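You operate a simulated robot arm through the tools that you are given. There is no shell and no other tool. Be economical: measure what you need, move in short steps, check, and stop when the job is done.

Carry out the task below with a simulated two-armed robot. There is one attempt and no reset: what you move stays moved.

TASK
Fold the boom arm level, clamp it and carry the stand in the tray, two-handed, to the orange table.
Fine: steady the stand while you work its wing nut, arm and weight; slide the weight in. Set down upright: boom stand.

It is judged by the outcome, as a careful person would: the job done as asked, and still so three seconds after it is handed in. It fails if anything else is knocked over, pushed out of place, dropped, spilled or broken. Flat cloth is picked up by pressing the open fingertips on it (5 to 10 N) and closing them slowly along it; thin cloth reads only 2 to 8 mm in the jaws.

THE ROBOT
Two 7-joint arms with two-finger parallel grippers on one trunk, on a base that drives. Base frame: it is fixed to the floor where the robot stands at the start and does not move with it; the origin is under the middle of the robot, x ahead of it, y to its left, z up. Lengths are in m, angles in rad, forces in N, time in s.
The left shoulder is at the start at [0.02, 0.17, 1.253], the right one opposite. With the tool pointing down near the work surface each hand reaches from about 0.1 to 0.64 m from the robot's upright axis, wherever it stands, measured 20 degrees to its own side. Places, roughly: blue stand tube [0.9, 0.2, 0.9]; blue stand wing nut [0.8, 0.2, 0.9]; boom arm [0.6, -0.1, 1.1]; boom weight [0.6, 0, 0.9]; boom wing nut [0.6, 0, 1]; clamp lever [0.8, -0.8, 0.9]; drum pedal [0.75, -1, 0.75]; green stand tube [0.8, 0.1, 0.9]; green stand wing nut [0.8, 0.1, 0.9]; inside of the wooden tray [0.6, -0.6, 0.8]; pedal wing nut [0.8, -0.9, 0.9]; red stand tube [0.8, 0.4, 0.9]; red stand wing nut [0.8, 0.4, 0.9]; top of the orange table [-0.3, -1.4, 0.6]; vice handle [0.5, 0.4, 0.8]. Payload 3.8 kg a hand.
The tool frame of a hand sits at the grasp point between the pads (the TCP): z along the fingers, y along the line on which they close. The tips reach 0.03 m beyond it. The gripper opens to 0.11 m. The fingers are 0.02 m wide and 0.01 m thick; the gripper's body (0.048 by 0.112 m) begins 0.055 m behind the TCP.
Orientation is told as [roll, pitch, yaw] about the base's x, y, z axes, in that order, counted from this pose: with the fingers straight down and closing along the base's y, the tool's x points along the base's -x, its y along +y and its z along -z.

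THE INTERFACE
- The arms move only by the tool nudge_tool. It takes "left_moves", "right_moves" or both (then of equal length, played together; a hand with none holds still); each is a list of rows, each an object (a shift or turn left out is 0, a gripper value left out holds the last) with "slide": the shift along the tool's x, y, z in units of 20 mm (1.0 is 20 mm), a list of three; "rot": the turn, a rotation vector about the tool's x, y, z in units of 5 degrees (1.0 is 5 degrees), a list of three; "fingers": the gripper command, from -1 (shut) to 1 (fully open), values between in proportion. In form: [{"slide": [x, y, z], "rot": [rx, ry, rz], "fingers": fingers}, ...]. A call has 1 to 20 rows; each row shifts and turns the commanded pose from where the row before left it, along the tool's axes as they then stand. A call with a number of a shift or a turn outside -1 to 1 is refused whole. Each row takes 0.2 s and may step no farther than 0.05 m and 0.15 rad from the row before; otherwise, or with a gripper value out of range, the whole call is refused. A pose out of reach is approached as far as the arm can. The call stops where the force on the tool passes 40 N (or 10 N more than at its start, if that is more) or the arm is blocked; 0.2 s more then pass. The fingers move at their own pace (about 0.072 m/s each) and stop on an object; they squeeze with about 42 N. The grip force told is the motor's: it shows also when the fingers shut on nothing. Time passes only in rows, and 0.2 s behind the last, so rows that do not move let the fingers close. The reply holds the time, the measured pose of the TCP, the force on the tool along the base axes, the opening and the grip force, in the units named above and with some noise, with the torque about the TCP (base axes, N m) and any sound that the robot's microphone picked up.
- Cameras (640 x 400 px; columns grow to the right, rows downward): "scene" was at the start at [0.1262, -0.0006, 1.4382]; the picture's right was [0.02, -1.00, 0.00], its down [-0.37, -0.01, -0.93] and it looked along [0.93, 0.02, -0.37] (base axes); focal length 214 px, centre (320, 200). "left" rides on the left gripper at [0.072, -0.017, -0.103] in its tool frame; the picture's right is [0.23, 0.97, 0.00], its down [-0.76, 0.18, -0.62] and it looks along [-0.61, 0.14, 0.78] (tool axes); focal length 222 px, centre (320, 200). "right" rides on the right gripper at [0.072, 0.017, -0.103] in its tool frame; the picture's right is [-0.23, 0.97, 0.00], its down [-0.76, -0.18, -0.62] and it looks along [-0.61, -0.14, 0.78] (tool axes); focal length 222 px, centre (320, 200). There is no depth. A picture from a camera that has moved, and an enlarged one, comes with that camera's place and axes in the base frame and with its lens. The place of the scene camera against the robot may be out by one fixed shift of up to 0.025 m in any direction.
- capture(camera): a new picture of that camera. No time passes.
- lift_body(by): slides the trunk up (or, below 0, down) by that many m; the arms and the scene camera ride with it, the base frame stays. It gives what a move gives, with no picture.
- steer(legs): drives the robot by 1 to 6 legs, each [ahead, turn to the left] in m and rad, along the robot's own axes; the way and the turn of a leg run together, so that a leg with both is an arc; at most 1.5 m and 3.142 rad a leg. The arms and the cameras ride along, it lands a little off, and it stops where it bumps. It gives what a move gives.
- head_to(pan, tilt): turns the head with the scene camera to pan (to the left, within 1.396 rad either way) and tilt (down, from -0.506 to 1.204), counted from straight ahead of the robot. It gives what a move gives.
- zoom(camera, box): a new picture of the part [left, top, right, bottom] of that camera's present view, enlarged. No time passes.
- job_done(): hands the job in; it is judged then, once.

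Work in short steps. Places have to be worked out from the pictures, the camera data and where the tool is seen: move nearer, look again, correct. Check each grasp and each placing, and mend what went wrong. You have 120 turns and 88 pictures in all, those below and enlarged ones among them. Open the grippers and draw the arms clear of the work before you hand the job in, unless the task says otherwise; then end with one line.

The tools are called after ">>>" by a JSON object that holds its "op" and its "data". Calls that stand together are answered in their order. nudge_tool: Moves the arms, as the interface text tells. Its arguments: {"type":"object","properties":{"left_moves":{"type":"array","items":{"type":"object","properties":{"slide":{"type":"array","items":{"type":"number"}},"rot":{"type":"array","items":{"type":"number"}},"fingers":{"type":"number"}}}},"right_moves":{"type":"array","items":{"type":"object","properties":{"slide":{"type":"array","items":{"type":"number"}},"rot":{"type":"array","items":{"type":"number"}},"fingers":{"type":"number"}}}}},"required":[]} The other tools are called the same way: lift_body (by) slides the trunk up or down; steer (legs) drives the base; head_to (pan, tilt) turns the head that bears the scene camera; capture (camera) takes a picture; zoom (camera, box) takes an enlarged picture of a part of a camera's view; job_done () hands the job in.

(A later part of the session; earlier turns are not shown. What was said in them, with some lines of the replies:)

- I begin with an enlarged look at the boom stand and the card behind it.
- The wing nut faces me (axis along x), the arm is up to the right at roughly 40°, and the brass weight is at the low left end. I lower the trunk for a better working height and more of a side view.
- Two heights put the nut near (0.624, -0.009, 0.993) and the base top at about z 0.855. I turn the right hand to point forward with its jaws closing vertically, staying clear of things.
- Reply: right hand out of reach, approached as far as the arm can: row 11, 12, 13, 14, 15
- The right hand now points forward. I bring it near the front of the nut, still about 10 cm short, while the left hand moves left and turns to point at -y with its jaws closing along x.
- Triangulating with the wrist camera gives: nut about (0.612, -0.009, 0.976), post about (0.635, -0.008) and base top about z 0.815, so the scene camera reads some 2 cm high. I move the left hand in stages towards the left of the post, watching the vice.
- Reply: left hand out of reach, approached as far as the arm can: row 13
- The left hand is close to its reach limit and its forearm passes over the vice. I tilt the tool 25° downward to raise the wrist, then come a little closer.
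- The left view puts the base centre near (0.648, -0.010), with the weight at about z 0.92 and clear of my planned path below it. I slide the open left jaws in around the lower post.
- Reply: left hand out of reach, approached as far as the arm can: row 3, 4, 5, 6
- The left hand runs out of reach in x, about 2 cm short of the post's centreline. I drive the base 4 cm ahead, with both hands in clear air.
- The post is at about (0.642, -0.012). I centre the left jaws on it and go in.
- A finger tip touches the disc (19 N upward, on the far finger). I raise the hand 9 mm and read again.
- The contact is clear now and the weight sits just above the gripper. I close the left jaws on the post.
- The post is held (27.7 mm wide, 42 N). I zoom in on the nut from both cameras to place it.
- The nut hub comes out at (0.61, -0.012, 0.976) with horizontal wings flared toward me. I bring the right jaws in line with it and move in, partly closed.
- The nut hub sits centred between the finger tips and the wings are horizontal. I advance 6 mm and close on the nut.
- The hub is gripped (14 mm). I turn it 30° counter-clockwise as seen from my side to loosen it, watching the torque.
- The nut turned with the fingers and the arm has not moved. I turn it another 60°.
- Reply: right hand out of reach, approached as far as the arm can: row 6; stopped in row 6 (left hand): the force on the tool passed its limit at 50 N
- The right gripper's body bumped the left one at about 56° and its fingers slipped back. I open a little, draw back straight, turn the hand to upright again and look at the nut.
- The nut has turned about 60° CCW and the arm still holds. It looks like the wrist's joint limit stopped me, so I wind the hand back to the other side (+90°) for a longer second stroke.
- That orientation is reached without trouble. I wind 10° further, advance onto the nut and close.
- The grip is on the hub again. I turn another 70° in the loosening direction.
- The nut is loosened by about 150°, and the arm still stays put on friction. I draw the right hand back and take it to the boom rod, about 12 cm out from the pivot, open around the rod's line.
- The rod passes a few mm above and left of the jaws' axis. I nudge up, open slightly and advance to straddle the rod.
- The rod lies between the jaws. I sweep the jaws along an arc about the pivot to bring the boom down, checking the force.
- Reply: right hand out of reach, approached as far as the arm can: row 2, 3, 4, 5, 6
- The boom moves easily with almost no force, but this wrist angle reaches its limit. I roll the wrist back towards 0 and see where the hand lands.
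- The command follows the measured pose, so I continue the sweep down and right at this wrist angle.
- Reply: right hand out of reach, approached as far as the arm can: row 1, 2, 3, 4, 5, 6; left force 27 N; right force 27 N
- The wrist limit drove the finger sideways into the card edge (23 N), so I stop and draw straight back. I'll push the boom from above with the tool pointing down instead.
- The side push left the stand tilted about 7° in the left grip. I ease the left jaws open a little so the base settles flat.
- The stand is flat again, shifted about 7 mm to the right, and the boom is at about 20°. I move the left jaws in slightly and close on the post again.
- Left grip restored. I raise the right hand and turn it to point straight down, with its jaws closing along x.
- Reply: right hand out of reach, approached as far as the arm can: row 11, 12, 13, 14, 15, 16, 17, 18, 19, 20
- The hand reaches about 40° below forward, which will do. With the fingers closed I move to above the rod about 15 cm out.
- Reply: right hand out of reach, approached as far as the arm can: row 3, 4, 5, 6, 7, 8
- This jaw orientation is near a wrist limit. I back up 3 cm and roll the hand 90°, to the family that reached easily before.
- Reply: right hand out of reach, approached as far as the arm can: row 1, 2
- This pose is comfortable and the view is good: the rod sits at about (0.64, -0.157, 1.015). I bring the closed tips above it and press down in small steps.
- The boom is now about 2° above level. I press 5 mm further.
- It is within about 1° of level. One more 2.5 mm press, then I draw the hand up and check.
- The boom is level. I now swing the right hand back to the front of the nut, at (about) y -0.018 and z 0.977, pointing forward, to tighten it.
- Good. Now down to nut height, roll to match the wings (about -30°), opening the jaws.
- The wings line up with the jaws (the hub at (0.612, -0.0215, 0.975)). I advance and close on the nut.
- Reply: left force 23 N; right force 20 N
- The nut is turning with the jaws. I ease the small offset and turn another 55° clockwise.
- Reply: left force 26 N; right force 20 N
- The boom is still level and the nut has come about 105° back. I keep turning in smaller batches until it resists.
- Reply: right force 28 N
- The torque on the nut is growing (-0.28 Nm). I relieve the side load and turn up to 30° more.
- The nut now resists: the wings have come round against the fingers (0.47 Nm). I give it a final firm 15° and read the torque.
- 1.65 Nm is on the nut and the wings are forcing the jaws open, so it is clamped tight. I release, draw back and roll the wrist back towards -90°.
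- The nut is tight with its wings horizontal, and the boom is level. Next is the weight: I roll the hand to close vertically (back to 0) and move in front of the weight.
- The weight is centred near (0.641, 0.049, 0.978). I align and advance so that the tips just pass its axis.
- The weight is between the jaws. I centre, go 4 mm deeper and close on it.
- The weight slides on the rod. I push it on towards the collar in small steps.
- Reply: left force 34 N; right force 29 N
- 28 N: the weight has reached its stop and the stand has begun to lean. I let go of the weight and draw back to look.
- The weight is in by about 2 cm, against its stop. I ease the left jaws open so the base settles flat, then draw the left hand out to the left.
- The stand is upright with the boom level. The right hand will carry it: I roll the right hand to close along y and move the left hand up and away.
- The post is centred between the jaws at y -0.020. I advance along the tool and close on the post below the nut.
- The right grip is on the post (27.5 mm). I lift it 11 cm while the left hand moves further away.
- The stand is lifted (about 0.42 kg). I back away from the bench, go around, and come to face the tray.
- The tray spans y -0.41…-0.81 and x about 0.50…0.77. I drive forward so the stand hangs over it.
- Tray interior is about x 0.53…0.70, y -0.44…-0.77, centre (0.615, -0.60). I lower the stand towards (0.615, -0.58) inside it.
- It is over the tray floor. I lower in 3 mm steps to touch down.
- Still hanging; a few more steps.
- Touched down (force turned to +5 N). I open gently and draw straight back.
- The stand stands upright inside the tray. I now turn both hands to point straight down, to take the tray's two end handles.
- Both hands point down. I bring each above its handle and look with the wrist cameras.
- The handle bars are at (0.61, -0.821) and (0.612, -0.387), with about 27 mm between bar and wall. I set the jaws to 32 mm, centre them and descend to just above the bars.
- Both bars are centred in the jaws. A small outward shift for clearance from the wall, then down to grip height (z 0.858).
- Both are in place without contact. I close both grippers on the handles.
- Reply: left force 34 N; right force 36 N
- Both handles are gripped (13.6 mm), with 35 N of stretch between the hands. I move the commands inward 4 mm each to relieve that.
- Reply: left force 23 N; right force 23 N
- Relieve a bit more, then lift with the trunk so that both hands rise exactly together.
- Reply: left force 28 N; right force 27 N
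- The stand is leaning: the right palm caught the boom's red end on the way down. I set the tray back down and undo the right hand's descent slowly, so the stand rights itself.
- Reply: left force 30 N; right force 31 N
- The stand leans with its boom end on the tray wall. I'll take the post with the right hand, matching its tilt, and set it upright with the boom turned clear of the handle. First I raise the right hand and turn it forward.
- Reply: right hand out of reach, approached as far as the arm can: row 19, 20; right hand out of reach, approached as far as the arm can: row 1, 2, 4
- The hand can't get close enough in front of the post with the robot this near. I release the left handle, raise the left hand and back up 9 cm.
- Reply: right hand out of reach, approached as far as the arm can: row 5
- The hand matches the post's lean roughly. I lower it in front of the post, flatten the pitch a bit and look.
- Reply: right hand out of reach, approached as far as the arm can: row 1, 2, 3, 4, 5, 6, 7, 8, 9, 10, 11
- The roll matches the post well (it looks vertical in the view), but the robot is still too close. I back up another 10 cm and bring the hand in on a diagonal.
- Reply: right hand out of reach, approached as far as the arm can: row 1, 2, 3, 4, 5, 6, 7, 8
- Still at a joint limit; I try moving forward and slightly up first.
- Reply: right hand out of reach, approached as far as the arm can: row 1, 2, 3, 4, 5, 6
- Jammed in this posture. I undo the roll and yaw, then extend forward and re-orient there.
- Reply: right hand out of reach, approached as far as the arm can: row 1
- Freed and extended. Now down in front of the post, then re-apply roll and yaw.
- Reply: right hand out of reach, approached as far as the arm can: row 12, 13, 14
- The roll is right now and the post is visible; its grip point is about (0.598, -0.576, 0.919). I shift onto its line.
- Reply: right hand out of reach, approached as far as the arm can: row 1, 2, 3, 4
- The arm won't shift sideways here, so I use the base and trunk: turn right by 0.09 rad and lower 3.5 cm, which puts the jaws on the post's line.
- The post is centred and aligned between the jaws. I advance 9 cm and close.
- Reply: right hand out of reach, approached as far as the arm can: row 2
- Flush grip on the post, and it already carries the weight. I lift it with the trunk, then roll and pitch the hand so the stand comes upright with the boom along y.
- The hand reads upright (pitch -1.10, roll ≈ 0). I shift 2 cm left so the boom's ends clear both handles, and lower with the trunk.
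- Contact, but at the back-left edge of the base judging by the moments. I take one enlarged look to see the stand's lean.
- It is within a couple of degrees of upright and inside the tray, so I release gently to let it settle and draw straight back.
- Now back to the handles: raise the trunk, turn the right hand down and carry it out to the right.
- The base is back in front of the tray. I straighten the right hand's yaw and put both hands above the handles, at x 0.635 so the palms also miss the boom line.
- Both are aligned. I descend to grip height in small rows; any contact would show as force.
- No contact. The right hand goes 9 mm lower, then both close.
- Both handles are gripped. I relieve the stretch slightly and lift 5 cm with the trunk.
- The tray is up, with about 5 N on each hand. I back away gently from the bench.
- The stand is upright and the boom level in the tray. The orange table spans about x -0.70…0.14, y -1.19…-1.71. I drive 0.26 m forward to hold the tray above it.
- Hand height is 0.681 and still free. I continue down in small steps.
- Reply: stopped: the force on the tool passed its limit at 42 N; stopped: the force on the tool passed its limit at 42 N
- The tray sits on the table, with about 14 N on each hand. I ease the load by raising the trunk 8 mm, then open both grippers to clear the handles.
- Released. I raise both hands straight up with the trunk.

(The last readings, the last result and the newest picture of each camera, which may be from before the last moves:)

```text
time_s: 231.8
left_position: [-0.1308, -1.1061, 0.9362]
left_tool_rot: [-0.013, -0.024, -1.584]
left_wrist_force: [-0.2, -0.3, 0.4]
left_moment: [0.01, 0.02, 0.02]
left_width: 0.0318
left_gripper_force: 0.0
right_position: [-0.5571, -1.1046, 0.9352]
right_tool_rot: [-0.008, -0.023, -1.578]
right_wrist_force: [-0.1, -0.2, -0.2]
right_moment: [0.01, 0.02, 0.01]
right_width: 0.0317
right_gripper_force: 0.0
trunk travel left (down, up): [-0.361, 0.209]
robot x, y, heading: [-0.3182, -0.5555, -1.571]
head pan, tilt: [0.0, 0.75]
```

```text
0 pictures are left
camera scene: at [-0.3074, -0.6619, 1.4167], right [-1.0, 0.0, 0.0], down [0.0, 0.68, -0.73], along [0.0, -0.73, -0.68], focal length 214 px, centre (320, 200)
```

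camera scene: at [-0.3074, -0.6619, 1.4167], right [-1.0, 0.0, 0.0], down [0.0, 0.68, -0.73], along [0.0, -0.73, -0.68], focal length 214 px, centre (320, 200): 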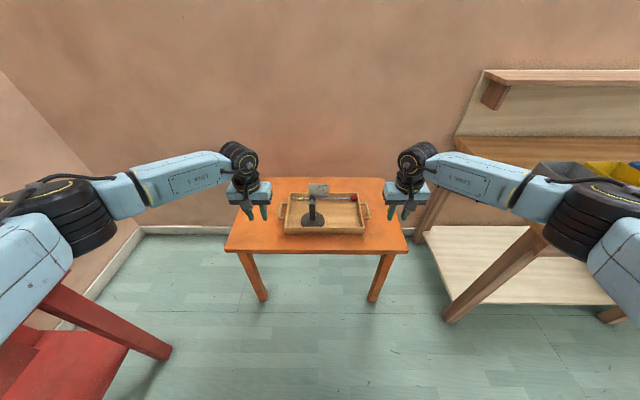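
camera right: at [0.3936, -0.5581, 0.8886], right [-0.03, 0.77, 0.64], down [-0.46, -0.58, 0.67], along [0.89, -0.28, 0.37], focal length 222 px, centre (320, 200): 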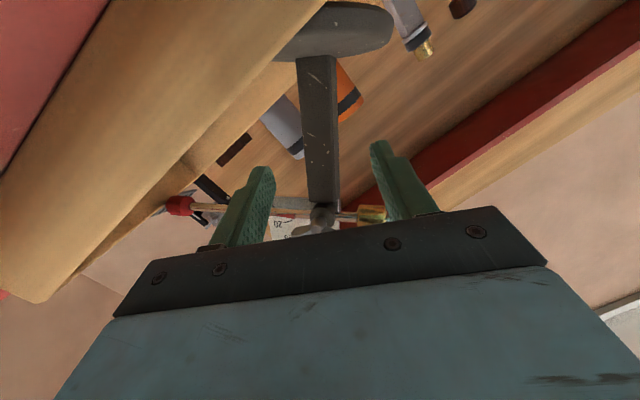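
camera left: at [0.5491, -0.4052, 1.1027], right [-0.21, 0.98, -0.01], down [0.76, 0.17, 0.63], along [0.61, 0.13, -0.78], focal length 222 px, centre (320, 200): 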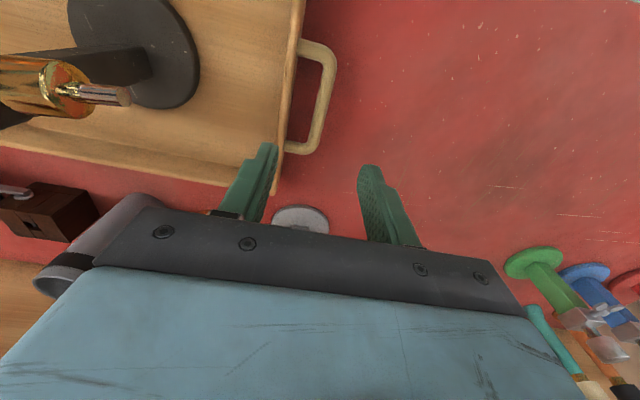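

The last picture shows the tray flat on the orange table with the stand upright in it and the boom level. I open the grippers fully and hand in.

>>> {"op": "nudge_tool", "data": {"right_moves": [{"fingers": 1}, {"fingers": 1}, {}], "left_moves": [{"fingers": 1}, {"fingers": 1}, {}]}}

>>> {"op": "job_done", "data": {}}

```text
time_s: 232.6
left_position: [-0.1299, -1.1067, 0.9356]
left_tool_rot: [-0.013, -0.024, -1.583]
left_wrist_force: [-0.8, 0.3, -0.5]
left_moment: [0.0, 0.02, -0.02]
left_width: 0.11
left_gripper_force: 0.1
right_position: [-0.5563, -1.1056, 0.9358]
right_tool_rot: [-0.009, -0.022, -1.577]
right_wrist_force: [-0.3, -0.4, 0.3]
right_moment: [-0.02, -0.01, -0.01]
right_width: 0.1101
right_gripper_force: 0.2
trunk travel left (down, up): [-0.361, 0.209]
robot x, y, heading: [-0.3178, -0.5565, -1.577]
head pan, tilt: [0.0, 0.75]
```

```text
The job is handed in.
```

The boom is level and clamped, the weight is slid about 2 cm in to where it stopped, and the stand stands upright in the tray on the orange table, carried there two-handed; on the first lift my right hand had caught the boom and the stand tipped over inside the tray, so I set it upright and lifted again.
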